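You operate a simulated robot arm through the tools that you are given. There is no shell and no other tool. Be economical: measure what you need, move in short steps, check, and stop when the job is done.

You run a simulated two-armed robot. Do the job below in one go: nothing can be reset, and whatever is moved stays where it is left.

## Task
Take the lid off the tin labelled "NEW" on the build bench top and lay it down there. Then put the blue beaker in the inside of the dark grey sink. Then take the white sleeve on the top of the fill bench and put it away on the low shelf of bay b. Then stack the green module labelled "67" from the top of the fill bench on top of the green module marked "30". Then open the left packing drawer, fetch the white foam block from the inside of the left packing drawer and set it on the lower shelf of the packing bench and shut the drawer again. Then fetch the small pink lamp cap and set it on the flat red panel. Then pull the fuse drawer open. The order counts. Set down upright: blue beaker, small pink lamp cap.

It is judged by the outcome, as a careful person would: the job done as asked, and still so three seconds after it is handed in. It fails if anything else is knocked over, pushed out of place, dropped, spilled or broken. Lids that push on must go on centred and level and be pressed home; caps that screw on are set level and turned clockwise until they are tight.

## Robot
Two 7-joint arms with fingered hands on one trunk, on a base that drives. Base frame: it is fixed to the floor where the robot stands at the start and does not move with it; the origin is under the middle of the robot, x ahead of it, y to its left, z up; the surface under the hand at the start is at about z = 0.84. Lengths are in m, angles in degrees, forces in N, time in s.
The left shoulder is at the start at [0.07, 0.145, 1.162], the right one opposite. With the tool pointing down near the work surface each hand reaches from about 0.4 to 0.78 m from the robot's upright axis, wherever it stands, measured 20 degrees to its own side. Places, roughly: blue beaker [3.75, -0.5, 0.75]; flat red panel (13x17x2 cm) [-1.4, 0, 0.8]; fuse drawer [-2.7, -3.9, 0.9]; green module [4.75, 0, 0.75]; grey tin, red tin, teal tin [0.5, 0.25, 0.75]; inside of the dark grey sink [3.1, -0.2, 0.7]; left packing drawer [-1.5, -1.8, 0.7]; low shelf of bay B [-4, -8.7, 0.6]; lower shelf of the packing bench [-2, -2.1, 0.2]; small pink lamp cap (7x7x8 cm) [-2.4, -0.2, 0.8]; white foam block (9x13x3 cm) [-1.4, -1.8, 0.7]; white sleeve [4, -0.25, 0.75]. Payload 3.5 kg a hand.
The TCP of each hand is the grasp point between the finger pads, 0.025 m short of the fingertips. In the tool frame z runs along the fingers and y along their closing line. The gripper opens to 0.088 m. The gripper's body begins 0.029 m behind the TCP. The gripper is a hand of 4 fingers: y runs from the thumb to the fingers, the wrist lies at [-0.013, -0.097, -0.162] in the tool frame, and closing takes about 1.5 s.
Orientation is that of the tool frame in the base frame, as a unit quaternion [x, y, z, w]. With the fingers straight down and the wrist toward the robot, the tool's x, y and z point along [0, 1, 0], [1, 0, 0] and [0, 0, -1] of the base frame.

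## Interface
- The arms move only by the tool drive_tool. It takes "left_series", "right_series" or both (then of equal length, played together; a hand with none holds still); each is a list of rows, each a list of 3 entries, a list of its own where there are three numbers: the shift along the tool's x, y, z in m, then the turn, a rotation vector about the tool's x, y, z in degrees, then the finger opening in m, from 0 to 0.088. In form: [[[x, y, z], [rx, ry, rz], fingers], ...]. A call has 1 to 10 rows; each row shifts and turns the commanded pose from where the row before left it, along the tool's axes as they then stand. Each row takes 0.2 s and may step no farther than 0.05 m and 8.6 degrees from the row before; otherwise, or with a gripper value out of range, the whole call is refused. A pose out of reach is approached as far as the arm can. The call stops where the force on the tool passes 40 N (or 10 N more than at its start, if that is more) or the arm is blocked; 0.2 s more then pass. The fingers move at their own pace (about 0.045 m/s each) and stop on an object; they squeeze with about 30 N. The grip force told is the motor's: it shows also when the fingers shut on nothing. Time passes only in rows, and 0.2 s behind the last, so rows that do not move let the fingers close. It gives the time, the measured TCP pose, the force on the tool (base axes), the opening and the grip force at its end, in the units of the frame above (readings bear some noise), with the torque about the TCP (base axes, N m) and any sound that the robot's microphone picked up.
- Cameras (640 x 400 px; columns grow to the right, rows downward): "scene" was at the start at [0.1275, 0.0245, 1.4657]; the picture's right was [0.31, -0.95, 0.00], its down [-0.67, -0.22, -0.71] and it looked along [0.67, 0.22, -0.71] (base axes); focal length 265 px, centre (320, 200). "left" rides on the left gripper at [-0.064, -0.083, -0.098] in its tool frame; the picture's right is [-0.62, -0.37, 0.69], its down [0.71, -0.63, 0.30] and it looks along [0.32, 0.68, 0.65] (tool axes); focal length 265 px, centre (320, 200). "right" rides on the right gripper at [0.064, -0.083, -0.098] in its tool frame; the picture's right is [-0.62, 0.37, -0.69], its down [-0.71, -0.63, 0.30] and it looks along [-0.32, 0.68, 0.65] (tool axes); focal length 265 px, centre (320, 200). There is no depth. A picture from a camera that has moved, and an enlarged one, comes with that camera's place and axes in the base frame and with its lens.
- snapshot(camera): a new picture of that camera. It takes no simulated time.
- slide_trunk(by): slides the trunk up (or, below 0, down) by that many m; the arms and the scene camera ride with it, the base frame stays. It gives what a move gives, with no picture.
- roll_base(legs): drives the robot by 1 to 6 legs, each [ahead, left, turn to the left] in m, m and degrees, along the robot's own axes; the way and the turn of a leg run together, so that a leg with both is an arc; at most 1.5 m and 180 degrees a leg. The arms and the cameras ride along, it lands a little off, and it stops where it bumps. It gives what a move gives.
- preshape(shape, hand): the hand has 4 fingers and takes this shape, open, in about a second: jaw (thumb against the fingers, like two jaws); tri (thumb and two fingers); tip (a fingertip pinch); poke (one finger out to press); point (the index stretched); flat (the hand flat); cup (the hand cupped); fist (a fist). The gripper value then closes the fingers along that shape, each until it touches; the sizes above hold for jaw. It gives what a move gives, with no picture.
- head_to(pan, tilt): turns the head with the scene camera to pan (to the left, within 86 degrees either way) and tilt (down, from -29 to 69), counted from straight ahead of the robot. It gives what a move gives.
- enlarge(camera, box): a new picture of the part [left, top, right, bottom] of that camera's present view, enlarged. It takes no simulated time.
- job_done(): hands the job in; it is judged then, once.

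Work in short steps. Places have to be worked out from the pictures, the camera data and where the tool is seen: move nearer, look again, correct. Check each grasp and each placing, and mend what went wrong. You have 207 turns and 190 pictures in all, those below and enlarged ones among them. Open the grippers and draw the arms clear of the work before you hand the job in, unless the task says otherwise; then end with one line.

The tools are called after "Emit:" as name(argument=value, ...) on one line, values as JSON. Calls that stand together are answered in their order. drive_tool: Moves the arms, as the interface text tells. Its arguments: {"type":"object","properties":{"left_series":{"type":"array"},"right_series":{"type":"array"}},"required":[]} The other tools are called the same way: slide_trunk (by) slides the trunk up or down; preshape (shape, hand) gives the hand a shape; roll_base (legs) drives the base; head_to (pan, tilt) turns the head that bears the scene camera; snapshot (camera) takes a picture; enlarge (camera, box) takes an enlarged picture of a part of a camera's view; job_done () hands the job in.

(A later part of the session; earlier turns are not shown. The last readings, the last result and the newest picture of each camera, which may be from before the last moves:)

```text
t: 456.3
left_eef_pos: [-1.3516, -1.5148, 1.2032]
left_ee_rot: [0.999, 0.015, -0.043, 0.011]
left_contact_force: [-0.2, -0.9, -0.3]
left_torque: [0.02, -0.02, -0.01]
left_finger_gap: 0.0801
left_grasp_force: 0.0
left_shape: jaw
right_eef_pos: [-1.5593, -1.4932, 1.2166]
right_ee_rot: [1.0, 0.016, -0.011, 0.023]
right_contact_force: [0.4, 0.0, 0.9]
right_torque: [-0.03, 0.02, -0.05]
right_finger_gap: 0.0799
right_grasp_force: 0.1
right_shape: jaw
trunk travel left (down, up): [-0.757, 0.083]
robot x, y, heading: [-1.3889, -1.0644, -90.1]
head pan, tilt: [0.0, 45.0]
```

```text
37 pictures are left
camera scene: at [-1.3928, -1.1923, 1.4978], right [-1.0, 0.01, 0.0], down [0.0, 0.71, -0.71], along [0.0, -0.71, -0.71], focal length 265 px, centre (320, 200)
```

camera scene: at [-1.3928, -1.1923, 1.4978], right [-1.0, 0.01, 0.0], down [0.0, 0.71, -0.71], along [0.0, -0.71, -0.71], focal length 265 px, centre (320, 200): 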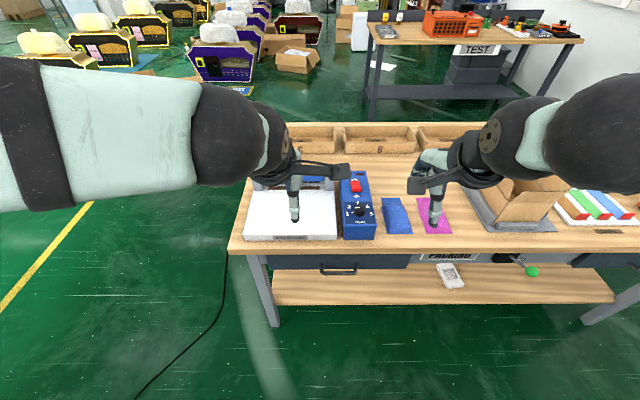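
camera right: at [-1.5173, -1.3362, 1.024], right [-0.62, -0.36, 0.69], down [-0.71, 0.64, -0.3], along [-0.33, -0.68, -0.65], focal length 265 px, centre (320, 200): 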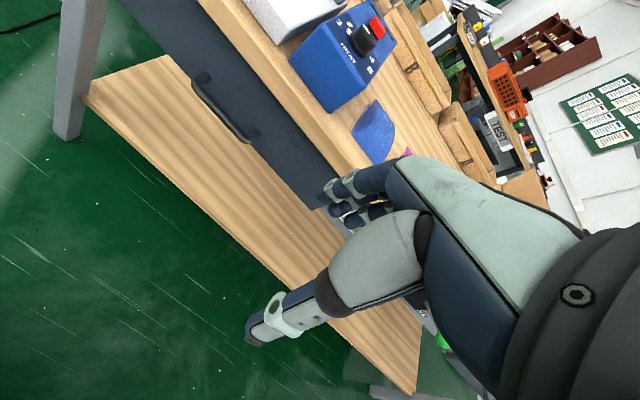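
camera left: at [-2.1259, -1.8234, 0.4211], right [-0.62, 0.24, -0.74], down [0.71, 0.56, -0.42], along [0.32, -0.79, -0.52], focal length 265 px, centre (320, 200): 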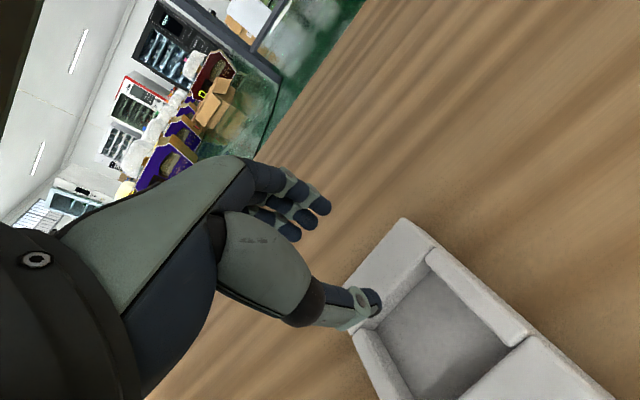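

Foam rests on the shelf and the drawer is shut. I turn around to the panel/lamp bench.

Emit:
roll_base(legs=[[0, 0, 90], [0, 0, 90], [0, 0.45, 0]])

Emit:
head_to(pan=0, tilt=35)

Emit:
snapshot(camera="scene")

```text
t: 466.7
left_eef_pos: [-1.8854, -0.6108, 1.2018]
left_ee_rot: [-0.019, 0.999, 0.01, 0.042]
left_contact_force: [0.2, 0.1, 0.5]
left_torque: [0.04, 0.02, -0.03]
left_finger_gap: 0.0801
left_grasp_force: 0.1
left_shape: jaw
right_eef_pos: [-1.6756, -0.6294, 1.2148]
right_ee_rot: [-0.02, 1.0, 0.021, 0.012]
right_contact_force: [-0.5, 0.0, -0.1]
right_torque: [0.0, 0.01, 0.01]
right_finger_gap: 0.0798
right_grasp_force: 0.1
right_shape: jaw
trunk travel left (down, up): [-0.757, 0.083]
robot x, y, heading: [-1.8424, -1.0624, 90.2]
head pan, tilt: [0.0, 45.0]
```

```text
t: 467.4
left_eef_pos: [-1.8861, -0.6121, 1.2018]
left_ee_rot: [-0.018, 0.999, 0.011, 0.043]
left_contact_force: [0.5, -0.5, 0.8]
left_torque: [0.0, -0.01, -0.03]
left_finger_gap: 0.0799
left_grasp_force: 0.0
left_shape: jaw
right_eef_pos: [-1.6797, -0.63, 1.2139]
right_ee_rot: [-0.021, 0.999, 0.021, 0.012]
right_contact_force: [0.3, -0.1, -0.3]
right_torque: [0.01, -0.03, 0.01]
right_finger_gap: 0.08
right_grasp_force: 0.0
right_shape: jaw
trunk travel left (down, up): [-0.757, 0.083]
robot x, y, heading: [-1.8458, -1.0594, 90.1]
head pan, tilt: [0.0, 35.0]
```

```text
36 pictures are left
camera scene: at [-1.8436, -0.9259, 1.5124], right [1.0, 0.0, 0.0], down [0.0, -0.57, -0.82], along [0.0, 0.82, -0.57], focal length 265 px, centre (320, 200)
```

scene: 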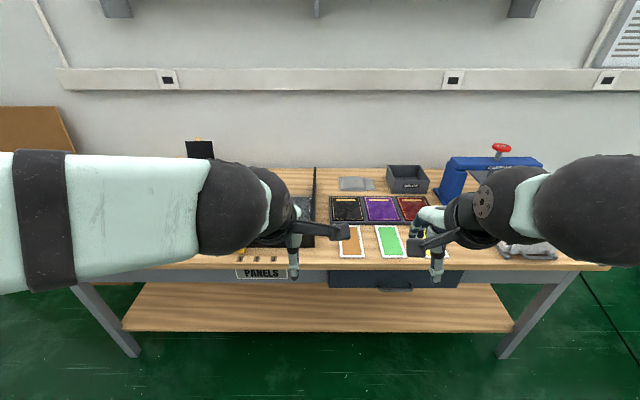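

The red panel is at about [-1.45, -0.03]. The cap is hidden behind the left arm; I spread the hands and strafe left.

Emit:
drive_tool(left_series=[[[0.04, -0.005, 0], [0, 0, 0], 0.08], [[0.04, -0.005, 0], [0, 0, 0], 0.08], [[0.04, -0.005, 0], [0, 0, 0], 0.08], [[0.04, -0.005, 0], [0, 0, 0], 0.08], [[0.04, -0.005, 0], [0, 0, 0], 0.08], [[0.04, -0.005, 0], [0, 0, 0], 0.08]], right_series=[[[-0.03, 0, 0], [0, 0, 0], 0.08], [[-0.03, 0, 0], [0, 0, 0], 0.08], [[-0.03, 0, 0], [0, 0, 0], 0.08], [[-0.03, 0, 0], [0, 0, 0], 0.08], [[0, 0, 0], [0, 0, 0], 0.08], [[0, 0, 0], [0, 0, 0], 0.08]])

Emit:
roll_base(legs=[[0, 0.4, 0]])

Emit:
snapshot(camera="scene")

```text
t: 468.8
left_eef_pos: [-2.1265, -0.6491, 1.181]
left_ee_rot: [-0.019, 0.999, 0.01, 0.044]
left_contact_force: [0.4, 0.5, 0.0]
left_torque: [0.0, 0.0, -0.04]
left_finger_gap: 0.0801
left_grasp_force: 0.1
left_shape: jaw
right_eef_pos: [-1.5617, -0.6255, 1.2181]
right_ee_rot: [-0.02, 0.999, 0.021, 0.014]
right_contact_force: [-0.5, -0.3, 0.1]
right_torque: [-0.02, 0.0, -0.02]
right_finger_gap: 0.0801
right_grasp_force: 0.1
right_shape: jaw
trunk travel left (down, up): [-0.757, 0.083]
robot x, y, heading: [-1.8456, -1.067, 90.0]
head pan, tilt: [0.0, 35.0]
```

```text
t: 471.3
left_eef_pos: [-2.5223, -0.6526, 1.1804]
left_ee_rot: [-0.019, 0.999, 0.011, 0.042]
left_contact_force: [1.1, -0.1, -0.7]
left_torque: [0.01, 0.02, -0.01]
left_finger_gap: 0.0799
left_grasp_force: 0.1
left_shape: jaw
right_eef_pos: [-1.9565, -0.6264, 1.2173]
right_ee_rot: [-0.02, 0.999, 0.021, 0.012]
right_contact_force: [0.1, -0.6, 0.5]
right_torque: [0.0, -0.01, 0.01]
right_finger_gap: 0.0798
right_grasp_force: 0.1
right_shape: jaw
trunk travel left (down, up): [-0.757, 0.083]
robot x, y, heading: [-2.2367, -1.0668, 89.9]
head pan, tilt: [0.0, 35.0]
```

```text
35 pictures are left
camera scene: at [-2.2411, -0.9279, 1.5124], right [1.0, 0.01, 0.0], down [0.0, -0.57, -0.82], along [-0.01, 0.82, -0.57], focal length 265 px, centre (320, 200)
```

scene: 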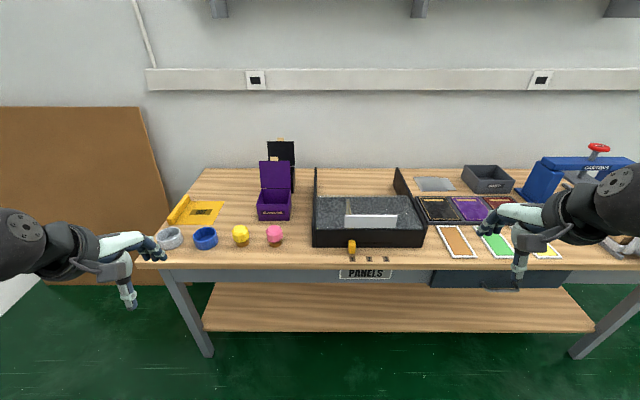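

The pink lamp cap is at about [-2.41, -0.23]. I enlarge it.

Emit:
enlarge(camera="scene", box=[210, 200, 330, 270])

Emit:
snapshot(camera="left")

```text
5.33 times, centred on (270, 235) of scene
camera zoom: at [-2.2411, -0.9279, 1.5124], right [1.0, 0.01, 0.0], down [0.0, -0.57, -0.82], along [-0.01, 0.82, -0.57], focal length 1414 px, centre (587, 13)
```

zoom: 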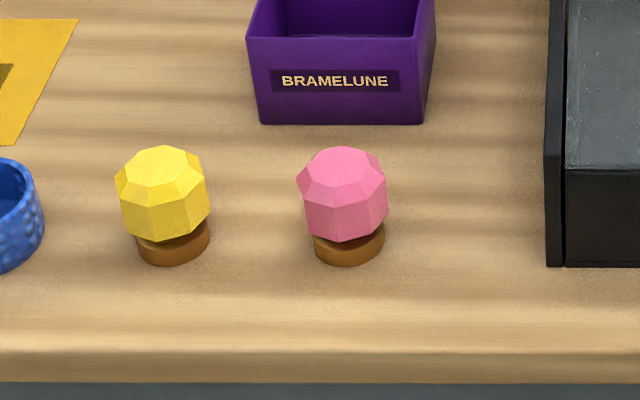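

```text
33 pictures are left
camera left: at [-2.4631, -0.7364, 1.2833], right [0.69, -0.33, -0.65], down [-0.66, -0.65, -0.38], along [-0.3, 0.69, -0.67], focal length 265 px, centre (320, 200)
```

left: 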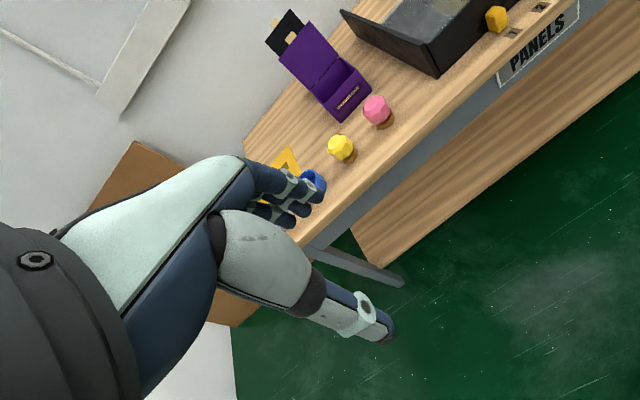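

Triangulated cap centre: [-2.418, -0.207, 0.857] (top ≈ 0.897); the bench edge is at y ≈ -0.29. I roll forward 0.3 m and bring the left hand above the cap.

Emit:
roll_base(legs=[[0.28, 0, 0]])

Emit:
drive_tool(left_series=[[[-0.015, 0.03, 0], [0, -2.4, 0], 0.088], [[-0.018, 0.03, 0], [0, -2.4, 0], 0.088], [[-0.018, 0.03, 0.02], [0, 0, 0], 0.088], [[-0.018, 0.03, 0.03], [0, 0, 0], 0.088], [[-0.018, 0.025, 0.04], [0, 0, 0], 0.088], [[-0.015, 0.015, 0.04], [0, 0, 0], 0.088], [[0, 0, 0.04], [0, 0, 0], 0.088]])

Emit:
snapshot(camera="left")

```text
t: 473.3
left_eef_pos: [-2.5262, -0.3696, 1.1813]
left_ee_rot: [-0.019, 0.999, 0.011, 0.042]
left_contact_force: [-0.2, 1.3, 0.0]
left_torque: [-0.01, -0.01, -0.02]
left_finger_gap: 0.0801
left_grasp_force: 0.1
left_shape: jaw
right_eef_pos: [-1.9607, -0.3449, 1.219]
right_ee_rot: [-0.021, 0.999, 0.022, 0.012]
right_contact_force: [0.4, 0.0, 0.9]
right_torque: [0.03, -0.01, -0.02]
right_finger_gap: 0.0799
right_grasp_force: 0.0
right_shape: jaw
trunk travel left (down, up): [-0.757, 0.083]
robot x, y, heading: [-2.2431, -0.782, 90.2]
head pan, tilt: [0.0, 35.0]
```

```text
refused: row 5 steps farther than a row can; nothing moved
```

```text
32 pictures are left
camera left: at [-2.466, -0.4542, 1.2836], right [0.69, -0.33, -0.64], down [-0.66, -0.65, -0.38], along [-0.29, 0.69, -0.66], focal length 265 px, centre (320, 200)
```

left: 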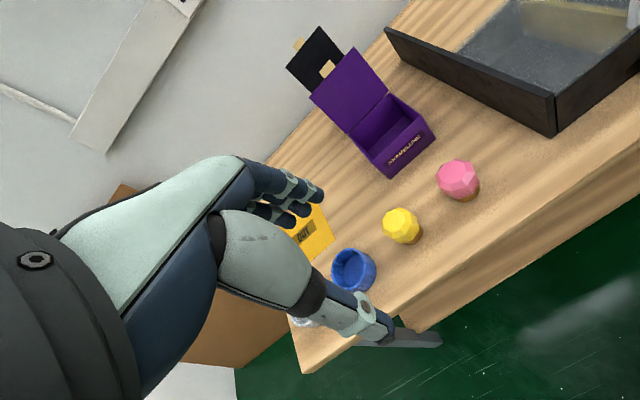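

I correct the hand's slight lean and move above the cap with shorter rows.

Emit:
drive_tool(left_series=[[[-0.018, 0.027, 0], [0, 2.4, 0], 0.088], [[-0.018, 0.027, 0], [0, 2.4, 0], 0.088], [[-0.018, 0.027, 0.02], [0, 0, 0], 0.088], [[-0.018, 0.027, 0.03], [0, 0, 0], 0.088], [[-0.018, 0.027, 0.03], [0, 0, 0], 0.088], [[-0.018, 0.027, 0.03], [0, 0, 0], 0.088], [[0, 0, 0.04], [0, 0, 0], 0.088], [[0, 0, 0.03], [0, 0, 0], 0.088]])

Emit:
snapshot(camera="left")

```text
t: 475.1
left_eef_pos: [-2.4228, -0.1976, 1.0052]
left_ee_rot: [-0.02, 1.0, 0.01, 0.002]
left_contact_force: [0.1, -0.3, -0.6]
left_torque: [0.0, -0.03, 0.0]
left_finger_gap: 0.0878
left_grasp_force: 0.1
left_shape: jaw
right_eef_pos: [-1.9597, -0.3419, 1.2175]
right_ee_rot: [-0.021, 0.999, 0.021, 0.012]
right_contact_force: [0.1, -0.5, 0.2]
right_torque: [0.01, 0.0, -0.01]
right_finger_gap: 0.0796
right_grasp_force: 0.1
right_shape: jaw
trunk travel left (down, up): [-0.757, 0.083]
robot x, y, heading: [-2.2464, -0.7819, 90.4]
head pan, tilt: [0.0, 35.0]
```

```text
31 pictures are left
camera left: at [-2.3562, -0.2816, 1.1029], right [0.64, -0.33, -0.7], down [-0.69, -0.65, -0.32], along [-0.35, 0.68, -0.64], focal length 265 px, centre (320, 200)
```

left: 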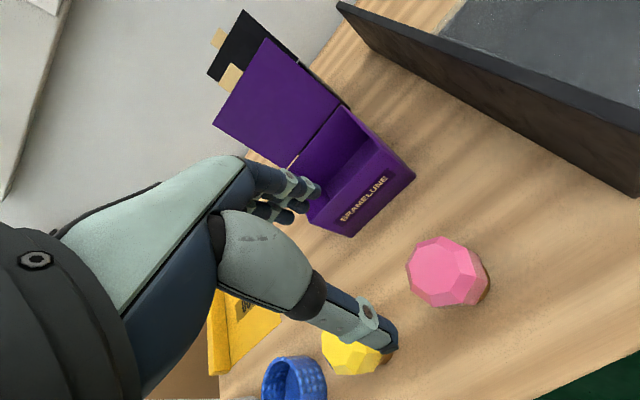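

Cap centre at [-2.413, -0.204]. I adjust and descend around it to TCP z ≈ 0.878.

Emit:
drive_tool(left_series=[[[-0.01, -0.006, 0.03], [0, 0, 0], 0.088], [[0, 0, 0.04], [0, 0, 0], 0.088], [[0, 0, 0.03], [0, 0, 0], 0.088], [[0, 0, 0.02], [0, 0, 0], 0.088]])

Emit:
snapshot(camera="left")

```text
t: 476.1
left_eef_pos: [-2.4125, -0.2012, 0.8851]
left_ee_rot: [-0.021, 1.0, 0.009, 0.0]
left_contact_force: [0.1, -0.5, -0.1]
left_torque: [-0.04, 0.03, 0.0]
left_finger_gap: 0.0876
left_grasp_force: 0.0
left_shape: jaw
right_eef_pos: [-1.9601, -0.342, 1.2173]
right_ee_rot: [-0.021, 0.999, 0.021, 0.011]
right_contact_force: [-0.2, -0.9, -0.2]
right_torque: [0.01, 0.05, -0.02]
right_finger_gap: 0.0799
right_grasp_force: 0.1
right_shape: jaw
trunk travel left (down, up): [-0.757, 0.083]
robot x, y, heading: [-2.2445, -0.7848, 90.6]
head pan, tilt: [0.0, 35.0]
```

```text
30 pictures are left
camera left: at [-2.3447, -0.2856, 0.9831], right [0.64, -0.33, -0.7], down [-0.69, -0.65, -0.32], along [-0.35, 0.68, -0.64], focal length 265 px, centre (320, 200)
```

left: 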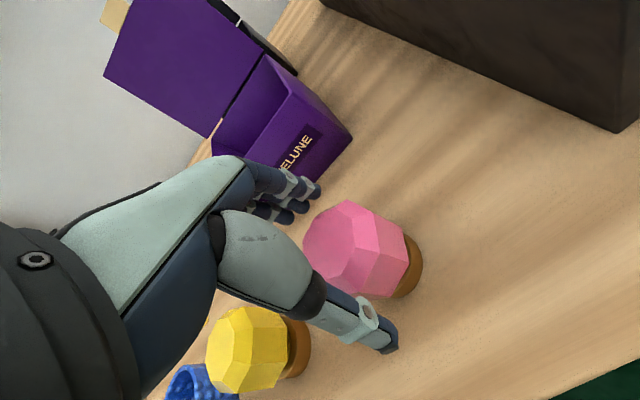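

Cap is between the digits. I make a small adjustment, go 4 mm down, and close.

Emit:
drive_tool(left_series=[[[-0.005, -0.006, 0.004], [0, 0, 0], 0.088], [[0, 0, 0], [0, 0, 0], 0.06], [[0, 0, 0], [0, 0, 0], 0.04], [[0, 0, 0], [0, 0, 0], 0.03], [[0, 0, 0], [0, 0, 0], 0.02], [[0, 0, 0], [0, 0, 0], 0.02], [[0, 0, 0], [0, 0, 0], 0.02]])

Emit:
snapshot(camera="left")

```text
t: 477.7
left_eef_pos: [-2.4073, -0.2079, 0.8832]
left_ee_rot: [-0.02, 1.0, 0.013, 0.0]
left_contact_force: [0.2, 1.5, 13.3]
left_torque: [0.09, 0.04, 0.0]
left_finger_gap: 0.0492
left_grasp_force: 30.0
left_shape: jaw
right_eef_pos: [-1.959, -0.3449, 1.2179]
right_ee_rot: [-0.02, 0.999, 0.022, 0.012]
right_contact_force: [-0.6, -0.2, 0.2]
right_torque: [-0.01, 0.01, 0.0]
right_finger_gap: 0.0797
right_grasp_force: 0.0
right_shape: jaw
trunk travel left (down, up): [-0.757, 0.083]
robot x, y, heading: [-2.2421, -0.7805, 90.1]
head pan, tilt: [0.0, 35.0]
```

```text
29 pictures are left
camera left: at [-2.339, -0.2921, 0.9811], right [0.63, -0.33, -0.7], down [-0.69, -0.65, -0.32], along [-0.35, 0.69, -0.64], focal length 265 px, centre (320, 200)
```

left: 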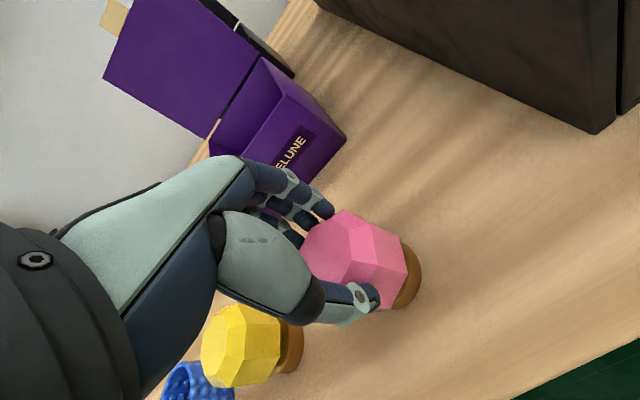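

Gripped. I lift straight up and check.

Emit:
drive_tool(left_series=[[[0, 0, -0.02], [0, 0, 0], 0.02], [[0, 0, -0.04], [0, 0, 0], 0.02], [[0, 0, -0.05], [0, 0, 0], 0.02], [[0, 0, -0.05], [0, 0, 0], 0.02], [[0, -0.03, -0.03], [0, 0, 0], 0.02]])

Emit:
snapshot(camera="left")

```text
t: 478.9
left_eef_pos: [-2.4076, -0.243, 1.0733]
left_ee_rot: [-0.021, 1.0, 0.011, 0.001]
left_contact_force: [0.4, 0.6, -0.3]
left_torque: [0.01, -0.01, 0.0]
left_finger_gap: 0.0266
left_grasp_force: 29.8
left_shape: jaw
right_eef_pos: [-1.9602, -0.3441, 1.2188]
right_ee_rot: [-0.02, 0.999, 0.023, 0.011]
right_contact_force: [0.0, -0.1, -0.2]
right_torque: [-0.01, 0.01, 0.01]
right_finger_gap: 0.0799
right_grasp_force: 0.0
right_shape: jaw
trunk travel left (down, up): [-0.757, 0.083]
robot x, y, heading: [-2.2426, -0.7808, 90.3]
head pan, tilt: [0.0, 35.0]
```

```text
28 pictures are left
camera left: at [-2.3392, -0.3278, 1.1701], right [0.64, -0.33, -0.7], down [-0.69, -0.65, -0.32], along [-0.35, 0.68, -0.64], focal length 265 px, centre (320, 200)
```

left: 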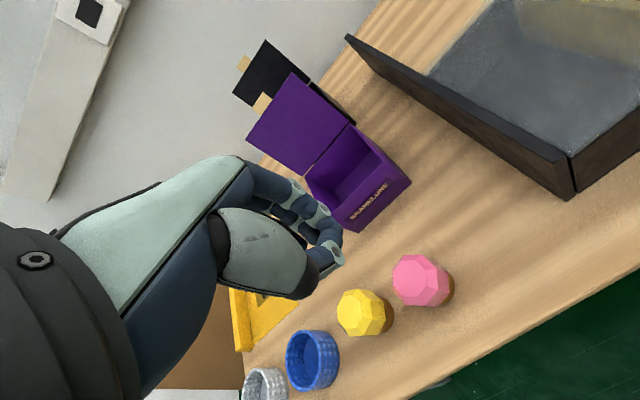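

It slipped off the taper; the cap still stands in place. I regrip about 1.6 cm lower.

Emit:
drive_tool(left_series=[[[0.003, 0.034, 0.02], [0, 0, 0], 0.088], [[0, 0, 0.045], [0, 0, 0], 0.088], [[0, 0, 0.045], [0, 0, 0], 0.088], [[0, 0, 0.045], [0, 0, 0], 0.088], [[0, 0, 0.03], [0, 0, 0], 0.088], [[0, 0, 0.012], [0, 0, 0], 0.088], [[0, 0, 0.009], [0, 0, 0], 0.088]])

Emit:
enlarge(camera="left", box=[240, 140, 480, 340])

```text
t: 480.5
left_eef_pos: [-2.4121, -0.2023, 0.8662]
left_ee_rot: [-0.02, 1.0, 0.01, 0.001]
left_contact_force: [0.2, 0.4, -1.2]
left_torque: [-0.03, 0.0, 0.0]
left_finger_gap: 0.0879
left_grasp_force: 0.1
left_shape: jaw
right_eef_pos: [-1.9604, -0.3422, 1.2183]
right_ee_rot: [-0.021, 0.999, 0.021, 0.012]
right_contact_force: [-0.6, -0.1, -0.6]
right_torque: [-0.01, 0.02, -0.02]
right_finger_gap: 0.0798
right_grasp_force: 0.0
right_shape: jaw
trunk travel left (down, up): [-0.757, 0.083]
robot x, y, heading: [-2.2419, -0.7837, 90.4]
head pan, tilt: [0.0, 35.0]
```

```text
2.00 times, centred on (360, 240) of left
camera zoom: at [-2.3439, -0.2862, 0.9634], right [0.64, -0.33, -0.7], down [-0.69, -0.65, -0.32], along [-0.35, 0.68, -0.64], focal length 531 px, centre (240, 120)
```

zoom: 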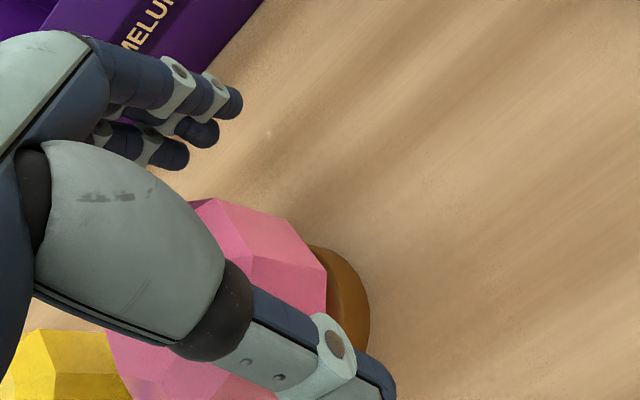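

The cap sits ~1 cm toward the thumb and to the left. I shift the hand, then close slowly.

Emit:
drive_tool(left_series=[[[0.004, -0.006, 0], [0, 0, 0], 0.088], [[0.004, -0.007, 0], [0, 0, 0], 0.088]])

Emit:
enlarge(camera="left", box=[240, 140, 480, 340])

```text
t: 481.1
left_eef_pos: [-2.4189, -0.2164, 0.866]
left_ee_rot: [-0.02, 1.0, 0.011, 0.001]
left_contact_force: [-0.8, -0.3, 0.7]
left_torque: [-0.01, 0.0, 0.0]
left_finger_gap: 0.0875
left_grasp_force: 0.1
left_shape: jaw
right_eef_pos: [-1.9595, -0.3422, 1.2182]
right_ee_rot: [-0.021, 1.0, 0.02, 0.011]
right_contact_force: [-0.2, -0.7, -0.1]
right_torque: [0.01, 0.0, 0.02]
right_finger_gap: 0.0799
right_grasp_force: 0.2
right_shape: jaw
trunk travel left (down, up): [-0.757, 0.083]
robot x, y, heading: [-2.2444, -0.7796, 90.3]
head pan, tilt: [0.0, 35.0]
```

```text
2.00 times, centred on (360, 240) of left
camera zoom: at [-2.3515, -0.3003, 0.9637], right [0.63, -0.33, -0.7], down [-0.69, -0.65, -0.32], along [-0.35, 0.68, -0.64], focal length 531 px, centre (240, 120)
```

zoom: 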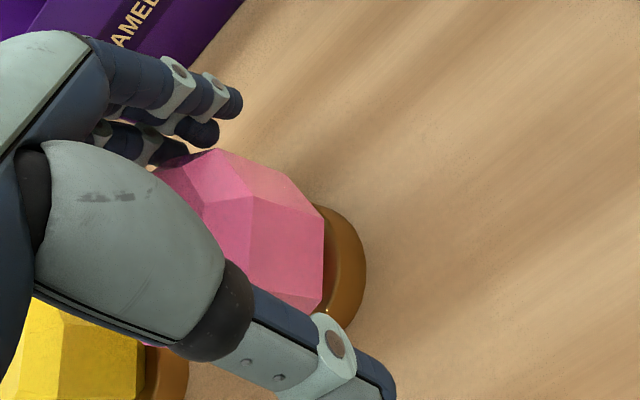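

Now centred. I close and lift a little.

Emit:
drive_tool(left_series=[[[0, 0, 0], [0, 0, 0], 0.06], [[0, 0, 0], [0, 0, 0], 0.04], [[0, 0, 0], [0, 0, 0], 0.03], [[0, 0, 0], [0, 0, 0], 0.02], [[0, 0, 0], [0, 0, 0], 0.02], [[0, 0, 0], [0, 0, 0], 0.02], [[0, 0, -0.01], [0, 0, 0], 0.02], [[0, 0, -0.02], [0, 0, 0], 0.02], [[0, 0, -0.03], [0, 0, 0], 0.02]])

Emit:
snapshot(camera="left")

```text
t: 483.1
left_eef_pos: [-2.4189, -0.2199, 0.927]
left_ee_rot: [-0.02, 1.0, 0.01, 0.001]
left_contact_force: [-0.4, -0.2, -1.0]
left_torque: [0.0, 0.01, 0.01]
left_finger_gap: 0.009
left_grasp_force: 30.4
left_shape: jaw
right_eef_pos: [-1.9595, -0.3443, 1.2182]
right_ee_rot: [-0.02, 0.999, 0.022, 0.012]
right_contact_force: [-0.5, 0.8, 0.4]
right_torque: [0.05, -0.01, 0.01]
right_finger_gap: 0.0801
right_grasp_force: 0.1
right_shape: jaw
trunk travel left (down, up): [-0.757, 0.083]
robot x, y, heading: [-2.2426, -0.7834, 90.2]
head pan, tilt: [0.0, 35.0]
```

```text
25 pictures are left
camera left: at [-2.3508, -0.3032, 1.0246], right [0.63, -0.33, -0.7], down [-0.69, -0.65, -0.32], along [-0.35, 0.68, -0.64], focal length 265 px, centre (320, 200)
```

left: 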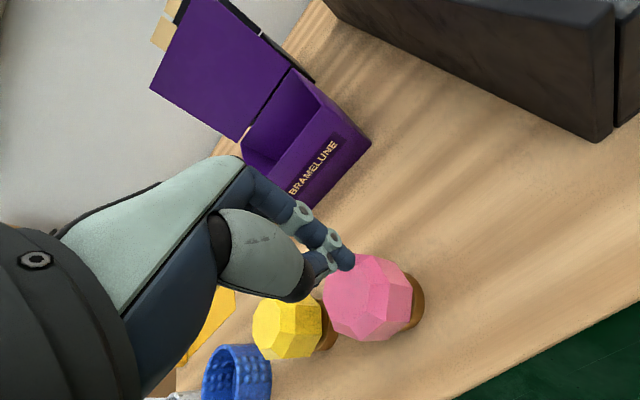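

It slipped again, and the cap shifted a little toward me but still stands. I raise the hand and take a clean scene view to locate it precisely.

Emit:
drive_tool(left_series=[[[0.03, 0, -0.04], [0, 0, 0], 0.088], [[0.04, 0, -0.03], [0, 0, 0], 0.088], [[0.04, 0, -0.02], [0, 0, 0], 0.088]])

Emit:
head_to(pan=20, tilt=50)

Emit:
enlarge(camera="scene", box=[240, 120, 400, 240])

```text
t: 483.9
left_eef_pos: [-2.5303, -0.2229, 1.0149]
left_ee_rot: [-0.019, 1.0, 0.008, 0.001]
left_contact_force: [0.6, -0.9, -0.4]
left_torque: [-0.02, 0.03, 0.02]
left_finger_gap: 0.0875
left_grasp_force: 0.1
left_shape: jaw
right_eef_pos: [-1.9619, -0.3427, 1.2184]
right_ee_rot: [-0.021, 0.999, 0.02, 0.013]
right_contact_force: [-0.9, -0.6, -0.1]
right_torque: [0.0, -0.03, -0.03]
right_finger_gap: 0.0797
right_grasp_force: 0.0
right_shape: jaw
trunk travel left (down, up): [-0.757, 0.083]
robot x, y, heading: [-2.2419, -0.7807, 90.2]
head pan, tilt: [0.0, 35.0]
```

```text
t: 484.7
left_eef_pos: [-2.5293, -0.2233, 1.0151]
left_ee_rot: [-0.02, 1.0, 0.01, 0.002]
left_contact_force: [0.3, 0.1, -0.2]
left_torque: [-0.05, -0.05, -0.01]
left_finger_gap: 0.0874
left_grasp_force: 0.1
left_shape: jaw
right_eef_pos: [-1.9608, -0.3423, 1.2181]
right_ee_rot: [-0.02, 0.999, 0.022, 0.011]
right_contact_force: [-0.2, 0.2, 0.3]
right_torque: [0.01, -0.02, 0.02]
right_finger_gap: 0.08
right_grasp_force: 0.1
right_shape: jaw
trunk travel left (down, up): [-0.757, 0.083]
robot x, y, heading: [-2.2445, -0.7793, 90.3]
head pan, tilt: [20.0, 50.0]
```

```text
3.33 times, centred on (320, 180) of scene
camera zoom: at [-2.27, -0.6596, 1.4907], right [0.94, 0.35, 0.0], down [0.27, -0.72, -0.64], along [-0.22, 0.6, -0.77], focal length 884 px, centre (320, 267)
```

zoom: 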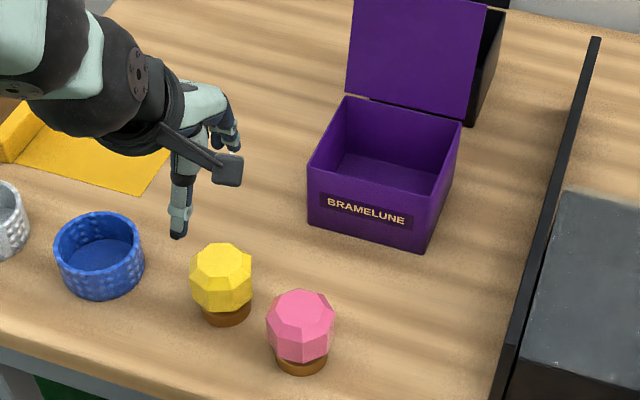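

Cap now at about [-2.440, -0.239]; its vertical band spans z ≈ 0.837–0.872, so TCP z 0.862 is right if well centred. I reposition and descend.

Emit:
drive_tool(left_series=[[[-0.0295, -0.0064, 0], [0, 0, 0], 0.088], [[-0.0295, -0.0064, 0], [0, 0, 0], 0.088], [[-0.0296, -0.0065, 0], [0, 0, 0], 0.088], [[0, 0, 0.03], [0, 0, 0], 0.088], [[0, 0, 0.04], [0, 0, 0], 0.088], [[0, 0, 0.03], [0, 0, 0], 0.088], [[0, 0, 0], [0, 0, 0], 0.088]])

Emit:
enlarge(camera="left", box=[240, 140, 480, 340])

Emit:
enlarge(camera="scene", box=[270, 150, 370, 230])

```text
t: 486.3
left_eef_pos: [-2.4389, -0.2371, 0.915]
left_ee_rot: [-0.02, 1.0, 0.009, 0.001]
left_contact_force: [0.0, -0.3, -0.1]
left_torque: [0.04, 0.0, -0.03]
left_finger_gap: 0.0877
left_grasp_force: 0.0
left_shape: jaw
right_eef_pos: [-1.9603, -0.3427, 1.219]
right_ee_rot: [-0.02, 0.999, 0.022, 0.012]
right_contact_force: [0.6, 0.0, 0.2]
right_torque: [0.01, 0.0, -0.01]
right_finger_gap: 0.0801
right_grasp_force: 0.0
right_shape: jaw
trunk travel left (down, up): [-0.757, 0.083]
robot x, y, heading: [-2.2425, -0.7777, 90.2]
head pan, tilt: [20.0, 50.0]
```

```text
2.00 times, centred on (360, 240) of left
camera zoom: at [-2.3708, -0.3215, 1.0124], right [0.63, -0.33, -0.7], down [-0.69, -0.65, -0.32], along [-0.35, 0.68, -0.64], focal length 531 px, centre (240, 120)
```

zoom: 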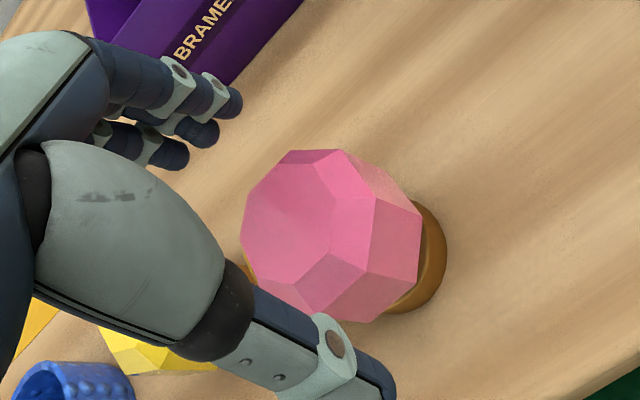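

```text
5.00 times, centred on (320, 190) of scene
camera zoom: at [-2.2705, -0.6601, 1.4907], right [0.94, 0.35, 0.0], down [0.27, -0.72, -0.64], along [-0.22, 0.6, -0.77], focal length 1326 px, centre (320, 250)
```

zoom: 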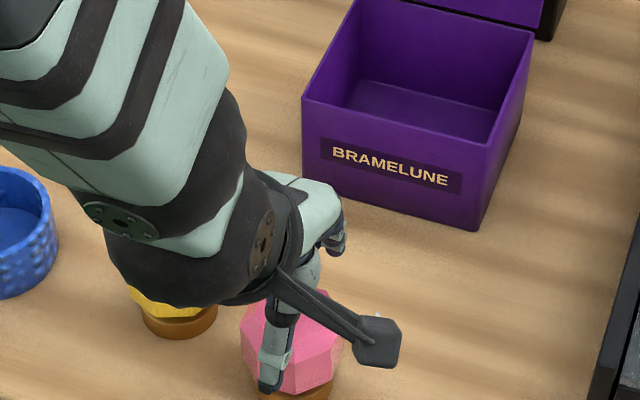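

Well centred now. I descend to z ≈ 0.862 and close.

Emit:
drive_tool(left_series=[[[0, 0.002, 0.03], [0, 0, 0], 0.088], [[0, 0, 0.018], [0, 0, 0], 0.088], [[0, 0, 0.005], [0, 0, 0], 0.088], [[0, 0, 0], [0, 0, 0], 0.06], [[0, 0, 0], [0, 0, 0], 0.04], [[0, 0, 0], [0, 0, 0], 0.02], [[0, 0, 0], [0, 0, 0], 0.0], [[0, 0, 0], [0, 0, 0], 0.0]])

Emit:
enlarge(camera="left", box=[240, 140, 480, 340])

```text
t: 488.1
left_eef_pos: [-2.4393, -0.2339, 0.8619]
left_ee_rot: [-0.02, 1.0, 0.01, 0.001]
left_contact_force: [-0.5, -0.3, -0.4]
left_torque: [0.01, -0.02, -0.01]
left_finger_gap: 0.0489
left_grasp_force: 30.6
left_shape: jaw
right_eef_pos: [-1.9599, -0.3423, 1.2177]
right_ee_rot: [-0.021, 0.999, 0.021, 0.012]
right_contact_force: [-0.2, 0.2, 0.6]
right_torque: [0.03, 0.03, -0.01]
right_finger_gap: 0.08
right_grasp_force: 0.0
right_shape: jaw
trunk travel left (down, up): [-0.757, 0.083]
robot x, y, heading: [-2.2451, -0.7817, 90.1]
head pan, tilt: [20.0, 50.0]
```

```text
2.00 times, centred on (360, 240) of left
camera zoom: at [-2.371, -0.3184, 0.96], right [0.63, -0.33, -0.7], down [-0.69, -0.65, -0.32], along [-0.35, 0.68, -0.64], focal length 531 px, centre (240, 120)
```

zoom: 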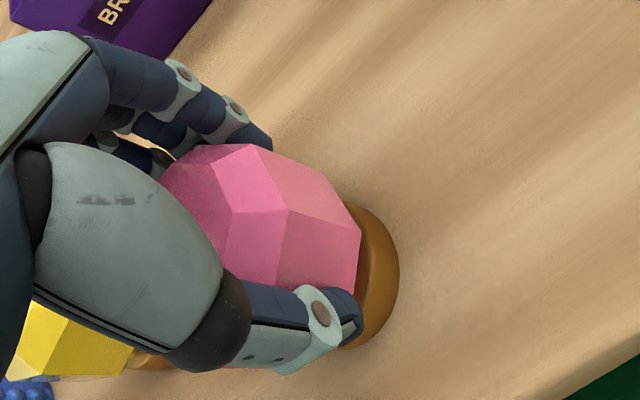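

Good, balanced grip with no reaction force. I lift in small rows and check the gap.

Emit:
drive_tool(left_series=[[[0, 0, -0.008], [0, 0, 0], 0.0], [[0, 0, -0.015], [0, 0, 0], 0.0], [[0, 0, -0.03], [0, 0, 0], 0.0], [[0, 0, -0.04], [0, 0, 0], 0.0], [[0, 0, -0.05], [0, 0, 0], 0.0], [[0, 0, -0.05], [0, 0, 0], 0.0]])

Emit:
snapshot(camera="left")

```text
t: 489.5
left_eef_pos: [-2.4405, -0.24, 1.0563]
left_ee_rot: [-0.019, 1.0, 0.01, 0.0]
left_contact_force: [0.1, 0.3, -1.7]
left_torque: [0.02, 0.06, 0.0]
left_finger_gap: 0.0484
left_grasp_force: 30.0
left_shape: jaw
right_eef_pos: [-1.9591, -0.3448, 1.218]
right_ee_rot: [-0.021, 0.999, 0.022, 0.012]
right_contact_force: [0.4, 0.2, 0.4]
right_torque: [0.05, 0.02, 0.01]
right_finger_gap: 0.08
right_grasp_force: 0.2
right_shape: jaw
trunk travel left (down, up): [-0.757, 0.083]
robot x, y, heading: [-2.2455, -0.7829, 90.3]
head pan, tilt: [20.0, 50.0]
```

```text
20 pictures are left
camera left: at [-2.3715, -0.3244, 1.1543], right [0.63, -0.33, -0.7], down [-0.69, -0.65, -0.32], along [-0.35, 0.68, -0.64], focal length 265 px, centre (320, 200)
```

left: 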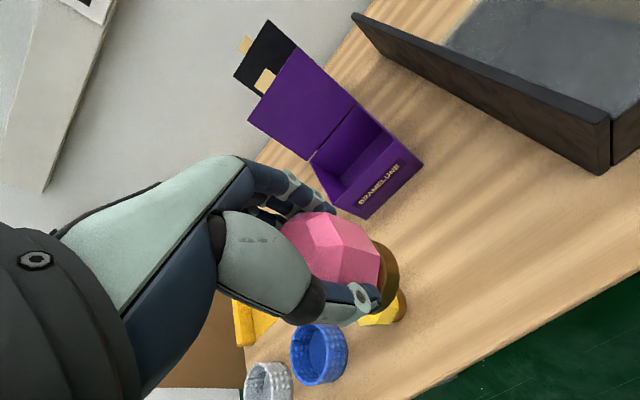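

The cap is firmly held upright. I raise it, then drive to the red panel: back, right 0.93 m, forward.

Emit:
drive_tool(left_series=[[[0, 0, -0.045], [0, 0, 0], 0.0], [[0, 0, -0.045], [0, 0, 0], 0.0]])

Emit:
roll_base(legs=[[-0.12, 0, -0.3], [0, -0.93, 0], [0.18, 0, 0]])

Emit:
head_to(pan=0, tilt=50)

Emit:
snapshot(camera="scene")

```text
t: 490.1
left_eef_pos: [-2.4405, -0.2405, 1.1462]
left_ee_rot: [-0.019, 1.0, 0.01, 0.001]
left_contact_force: [0.1, -0.4, -0.7]
left_torque: [0.01, -0.03, 0.0]
left_finger_gap: 0.0485
left_grasp_force: 30.0
left_shape: jaw
right_eef_pos: [-1.959, -0.3454, 1.2181]
right_ee_rot: [-0.02, 0.999, 0.023, 0.012]
right_contact_force: [0.0, -1.1, 0.4]
right_torque: [-0.01, -0.01, 0.04]
right_finger_gap: 0.0797
right_grasp_force: 0.0
right_shape: jaw
trunk travel left (down, up): [-0.757, 0.083]
robot x, y, heading: [-2.2414, -0.7817, 90.3]
head pan, tilt: [20.0, 50.0]
```

```text
t: 496.9
left_eef_pos: [-1.5081, -0.1819, 1.1463]
left_ee_rot: [-0.018, 1.0, 0.012, 0.0]
left_contact_force: [0.3, -0.4, -1.2]
left_torque: [0.03, -0.05, 0.04]
left_finger_gap: 0.0482
left_grasp_force: 30.2
left_shape: jaw
right_eef_pos: [-1.0281, -0.2877, 1.2192]
right_ee_rot: [-0.018, 0.999, 0.023, 0.012]
right_contact_force: [0.3, 0.1, -0.6]
right_torque: [0.01, 0.0, -0.01]
right_finger_gap: 0.0797
right_grasp_force: 0.0
right_shape: jaw
trunk travel left (down, up): [-0.757, 0.083]
robot x, y, heading: [-1.3142, -0.7249, 90.1]
head pan, tilt: [20.0, 50.0]
```

```text
t: 497.8
left_eef_pos: [-1.5096, -0.1786, 1.1444]
left_ee_rot: [-0.019, 1.0, 0.009, 0.0]
left_contact_force: [-0.1, -0.3, -1.6]
left_torque: [0.0, 0.0, 0.01]
left_finger_gap: 0.0483
left_grasp_force: 30.2
left_shape: jaw
right_eef_pos: [-1.0285, -0.2844, 1.2169]
right_ee_rot: [-0.018, 1.0, 0.021, 0.012]
right_contact_force: [0.1, -0.1, -0.3]
right_torque: [0.03, -0.03, 0.01]
right_finger_gap: 0.0797
right_grasp_force: 0.0
right_shape: jaw
trunk travel left (down, up): [-0.757, 0.083]
robot x, y, heading: [-1.3118, -0.7244, 90.2]
head pan, tilt: [0.0, 50.0]
```

```text
19 pictures are left
camera scene: at [-1.3131, -0.5948, 1.4906], right [1.0, 0.0, 0.0], down [0.0, -0.77, -0.64], along [0.0, 0.64, -0.77], focal length 265 px, centre (320, 200)
```

scene: 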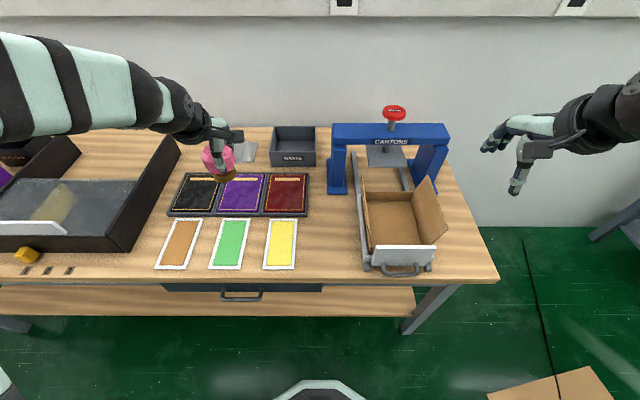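

Red panel centre is at about [-1.420, -0.03]. I move the cap over it and lower partway.

Emit:
drive_tool(left_series=[[[-0.0238, 0.035, 0.01], [0, 0, 0], 0.0], [[-0.0238, 0.035, 0.01], [0, 0, 0], 0.0], [[-0.0238, 0.035, 0.01], [0, 0, 0], 0.0], [[-0.0237, 0.035, 0.01], [0, 0, 0], 0.0], [[0, 0, 0.045], [0, 0, 0], 0.0], [[0, 0, 0.045], [0, 0, 0], 0.0], [[0, 0, 0.04], [0, 0, 0], 0.0], [[0, 0, 0.03], [0, 0, 0], 0.0]])

Emit:
snapshot(camera="left")

```text
t: 499.6
left_eef_pos: [-1.4188, -0.0328, 0.948]
left_ee_rot: [-0.018, 1.0, 0.01, 0.001]
left_contact_force: [-0.5, -0.2, 0.2]
left_torque: [0.01, 0.0, -0.01]
left_finger_gap: 0.0476
left_grasp_force: 29.7
left_shape: jaw
right_eef_pos: [-1.0283, -0.2845, 1.2175]
right_ee_rot: [-0.02, 1.0, 0.022, 0.012]
right_contact_force: [-0.3, -0.7, -0.3]
right_torque: [0.02, -0.03, -0.01]
right_finger_gap: 0.0801
right_grasp_force: 0.1
right_shape: jaw
trunk travel left (down, up): [-0.757, 0.083]
robot x, y, heading: [-1.3176, -0.7246, 90.3]
head pan, tilt: [0.0, 50.0]
```

```text
18 pictures are left
camera left: at [-1.3508, -0.1171, 1.0454], right [0.63, -0.33, -0.7], down [-0.69, -0.65, -0.32], along [-0.35, 0.68, -0.64], focal length 265 px, centre (320, 200)
```

left: 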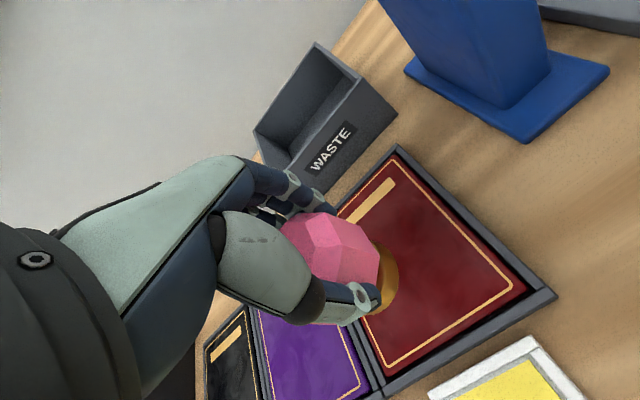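

The drop point projects near the panel's middle. I lower gently to contact.

Emit:
drive_tool(left_series=[[[0, 0, 0.03], [0, 0, 0], 0.0], [[0, 0, 0.015], [0, 0, 0], 0.0], [[0, 0, 0.006], [0, 0, 0], 0.0], [[0, 0, 0.004], [0, 0, 0], 0.0]])

```text
t: 500.6
left_eef_pos: [-1.4189, -0.0316, 0.8936]
left_ee_rot: [-0.019, 1.0, 0.01, 0.001]
left_contact_force: [0.2, -0.1, -1.7]
left_torque: [0.0, -0.03, -0.03]
left_finger_gap: 0.0476
left_grasp_force: 30.2
left_shape: jaw
right_eef_pos: [-1.0284, -0.2851, 1.2178]
right_ee_rot: [-0.019, 1.0, 0.022, 0.011]
right_contact_force: [0.0, 0.3, 0.2]
right_torque: [-0.01, -0.01, 0.01]
right_finger_gap: 0.0799
right_grasp_force: 0.0
right_shape: jaw
trunk travel left (down, up): [-0.757, 0.083]
robot x, y, heading: [-1.3111, -0.7243, 90.3]
head pan, tilt: [0.0, 50.0]
```

Emit:
drive_tool(left_series=[[[0, 0, 0.004], [0, 0, 0], 0.0], [[0, 0, 0.003], [0, 0, 0], 0.0], [[0, 0, 0.003], [0, 0, 0], 0.0]])

```text
t: 501.4
left_eef_pos: [-1.4182, -0.0316, 0.8827]
left_ee_rot: [-0.019, 1.0, 0.01, 0.001]
left_contact_force: [0.2, 0.1, -0.3]
left_torque: [-0.02, -0.01, 0.0]
left_finger_gap: 0.0477
left_grasp_force: 29.5
left_shape: jaw
right_eef_pos: [-1.0277, -0.2848, 1.2178]
right_ee_rot: [-0.019, 1.0, 0.022, 0.012]
right_contact_force: [0.1, -0.4, -0.5]
right_torque: [0.0, 0.01, -0.01]
right_finger_gap: 0.0801
right_grasp_force: 0.0
right_shape: jaw
trunk travel left (down, up): [-0.757, 0.083]
robot x, y, heading: [-1.3107, -0.722, 90.1]
head pan, tilt: [0.0, 50.0]
```

Emit:
drive_tool(left_series=[[[0, 0, 0.003], [0, 0, 0], 0.0], [[0, 0, 0.003], [0, 0, 0], 0.0], [[0, 0, 0.002], [0, 0, 0], 0.0]])

```text
t: 502.2
left_eef_pos: [-1.4175, -0.0311, 0.8809]
left_ee_rot: [-0.019, 1.0, 0.015, 0.001]
left_contact_force: [-0.2, 1.4, 18.5]
left_torque: [-0.07, 0.09, -0.01]
left_finger_gap: 0.048
left_grasp_force: 29.8
left_shape: jaw
right_eef_pos: [-1.0274, -0.2879, 1.2182]
right_ee_rot: [-0.019, 1.0, 0.022, 0.012]
right_contact_force: [-1.1, -0.1, 0.1]
right_torque: [-0.02, 0.0, 0.02]
right_finger_gap: 0.0801
right_grasp_force: 0.1
right_shape: jaw
trunk travel left (down, up): [-0.757, 0.083]
robot x, y, heading: [-1.3139, -0.72, 90.1]
head pan, tilt: [0.0, 50.0]
```

Contact. I relieve 2 mm, open fully, and look before rising.

Emit:
drive_tool(left_series=[[[0, 0, -0.003], [0, 0, 0], 0.0], [[0, 0, 0], [0, 0, 0], 0.07], [[0, 0, 0], [0, 0, 0], 0.088], [[0, 0, 0], [0, 0, 0], 0.088], [[0, 0, 0], [0, 0, 0], 0.088], [[0, 0, -0.015], [0, 0, 0], 0.088]])

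Emit:
snapshot(camera="left")

```text
t: 503.6
left_eef_pos: [-1.4182, -0.0336, 0.8936]
left_ee_rot: [-0.019, 1.0, 0.01, 0.0]
left_contact_force: [-0.7, 0.0, 0.8]
left_torque: [0.03, 0.01, -0.02]
left_finger_gap: 0.0873
left_grasp_force: 0.1
left_shape: jaw
right_eef_pos: [-1.0281, -0.2849, 1.2181]
right_ee_rot: [-0.02, 0.999, 0.022, 0.011]
right_contact_force: [0.6, -0.4, -0.1]
right_torque: [0.01, 0.01, 0.01]
right_finger_gap: 0.0797
right_grasp_force: 0.1
right_shape: jaw
trunk travel left (down, up): [-0.757, 0.083]
robot x, y, heading: [-1.3133, -0.7246, 90.0]
head pan, tilt: [0.0, 50.0]
```

```text
17 pictures are left
camera left: at [-1.3505, -0.1173, 0.9902], right [0.63, -0.33, -0.7], down [-0.69, -0.65, -0.32], along [-0.35, 0.68, -0.64], focal length 265 px, centre (320, 200)
```

left: 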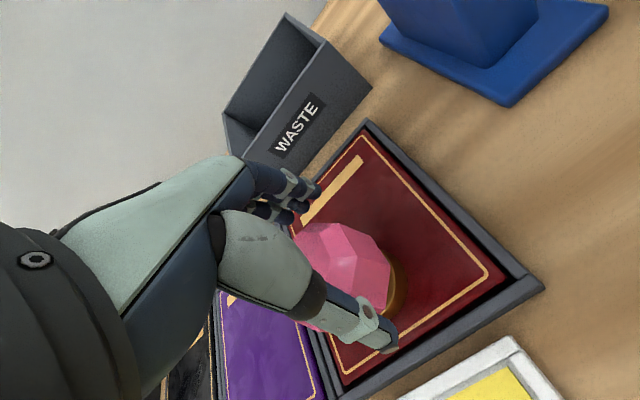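

Cap stands on the red panel, free. I rise straight up and verify.

Emit:
drive_tool(left_series=[[[0, 0, -0.02], [0, 0, 0], 0.088], [[0, 0, -0.04], [0, 0, 0], 0.088], [[0, 0, -0.05], [0, 0, 0], 0.088], [[0, 0, -0.05], [0, 0, 0], 0.088], [[0, -0.03, -0.04], [0, 0, 0], 0.088], [[0, -0.04, -0.02], [0, 0, 0], 0.088]])

Emit:
enlarge(camera="scene", box=[160, 120, 360, 260])

```text
t: 505.0
left_eef_pos: [-1.4161, -0.1093, 1.1132]
left_ee_rot: [-0.018, 1.0, 0.01, 0.001]
left_contact_force: [0.0, 0.8, -0.4]
left_torque: [0.01, -0.02, -0.02]
left_finger_gap: 0.0875
left_grasp_force: 0.0
left_shape: jaw
right_eef_pos: [-1.0278, -0.2886, 1.2193]
right_ee_rot: [-0.019, 0.999, 0.023, 0.013]
right_contact_force: [0.9, -0.6, 0.6]
right_torque: [0.0, 0.02, 0.04]
right_finger_gap: 0.0796
right_grasp_force: 0.0
right_shape: jaw
trunk travel left (down, up): [-0.757, 0.083]
robot x, y, heading: [-1.3125, -0.7259, 90.1]
head pan, tilt: [0.0, 50.0]
```

```text
2.86 times, centred on (260, 190) of scene
camera zoom: at [-1.3128, -0.5995, 1.491], right [1.0, 0.0, 0.0], down [0.0, -0.76, -0.64], along [0.0, 0.64, -0.76], focal length 758 px, centre (491, 229)
```

zoom: 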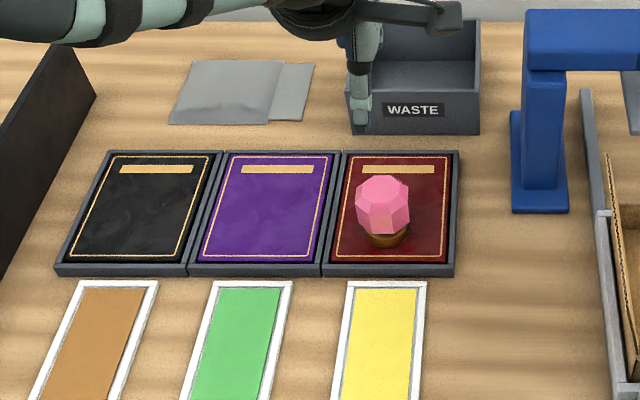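

Cap stands upright on the red panel. I retract the hand and drive around toward the fuse drawer at the test bench.

Emit:
drive_tool(left_series=[[[0.02, -0.045, 0], [0, 0, 0], 0.06], [[0.02, -0.045, 0], [0, 0, 0], 0.06], [[0.02, -0.045, 0], [0, 0, 0], 0.06], [[0.02, -0.045, -0.01], [0, 0, 0], 0.06]])

Emit:
roll_base(legs=[[-0.34, 0, 0], [0, 0, -90], [0.95, 0, 0], [0, 0, -90], [1.5, 0, 0], [0.5, 0, 0]])

Emit:
roll_base(legs=[[0, 0, -90], [1.4, 0, 0], [0.7, 0, 0], [0, 0, 90]])

Emit:
head_to(pan=0, tilt=35)

Emit:
snapshot(camera="scene")

```text
refused: row 4 steps farther than a row can; nothing moved
```

```text
t: 529.0
left_eef_pos: [-0.2491, -3.6779, 1.1131]
left_ee_rot: [1.0, 0.019, -0.001, 0.01]
left_contact_force: [0.2, -0.6, 0.4]
left_torque: [0.03, -0.05, 0.03]
left_finger_gap: 0.0875
left_grasp_force: 0.1
left_shape: jaw
right_eef_pos: [-0.6356, -3.4999, 1.2182]
right_ee_rot: [1.0, 0.019, -0.011, 0.021]
right_contact_force: [0.9, 0.4, 0.4]
right_torque: [0.03, -0.01, 0.03]
right_finger_gap: 0.0799
right_grasp_force: 0.1
right_shape: jaw
trunk travel left (down, up): [-0.757, 0.083]
robot x, y, heading: [-0.3526, -3.0637, -89.7]
head pan, tilt: [0.0, 50.0]
```

```text
t: 547.0
left_eef_pos: [-2.3491, -3.6701, 1.1126]
left_ee_rot: [1.0, 0.012, -0.001, 0.01]
left_contact_force: [-0.8, 0.1, -0.4]
left_torque: [0.02, 0.01, 0.02]
left_finger_gap: 0.0876
left_grasp_force: 0.1
left_shape: jaw
right_eef_pos: [-2.7355, -3.4864, 1.218]
right_ee_rot: [1.0, 0.011, -0.012, 0.021]
right_contact_force: [0.1, -0.3, -0.1]
right_torque: [0.03, 0.0, 0.01]
right_finger_gap: 0.0803
right_grasp_force: 0.2
right_shape: jaw
trunk travel left (down, up): [-0.757, 0.083]
robot x, y, heading: [-2.4412, -3.0502, -91.0]
head pan, tilt: [0.0, 50.0]
```

```text
t: 547.8
left_eef_pos: [-2.3497, -3.6702, 1.1122]
left_ee_rot: [1.0, 0.011, 0.0, 0.009]
left_contact_force: [0.3, 0.1, 0.2]
left_torque: [0.01, 0.0, 0.01]
left_finger_gap: 0.0875
left_grasp_force: 0.0
left_shape: jaw
right_eef_pos: [-2.7339, -3.4868, 1.2174]
right_ee_rot: [1.0, 0.012, -0.012, 0.022]
right_contact_force: [1.0, -0.3, 0.2]
right_torque: [0.01, 0.03, -0.01]
right_finger_gap: 0.08
right_grasp_force: 0.1
right_shape: jaw
trunk travel left (down, up): [-0.757, 0.083]
robot x, y, heading: [-2.4413, -3.0499, -90.6]
head pan, tilt: [0.0, 35.0]
```

```text
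15 pictures are left
camera scene: at [-2.4457, -3.1908, 1.5124], right [-1.0, 0.01, 0.0], down [0.01, 0.57, -0.82], along [-0.01, -0.82, -0.57], focal length 265 px, centre (320, 200)
```

scene: 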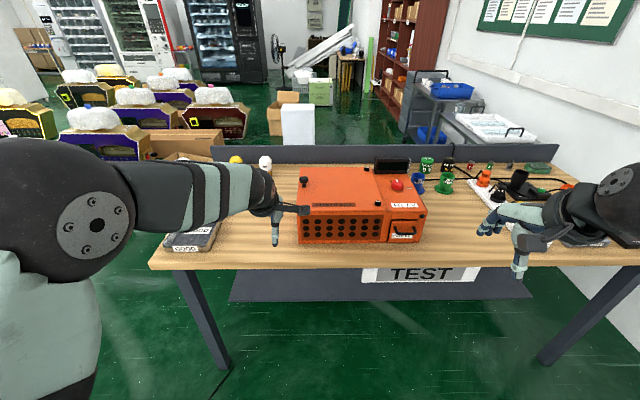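

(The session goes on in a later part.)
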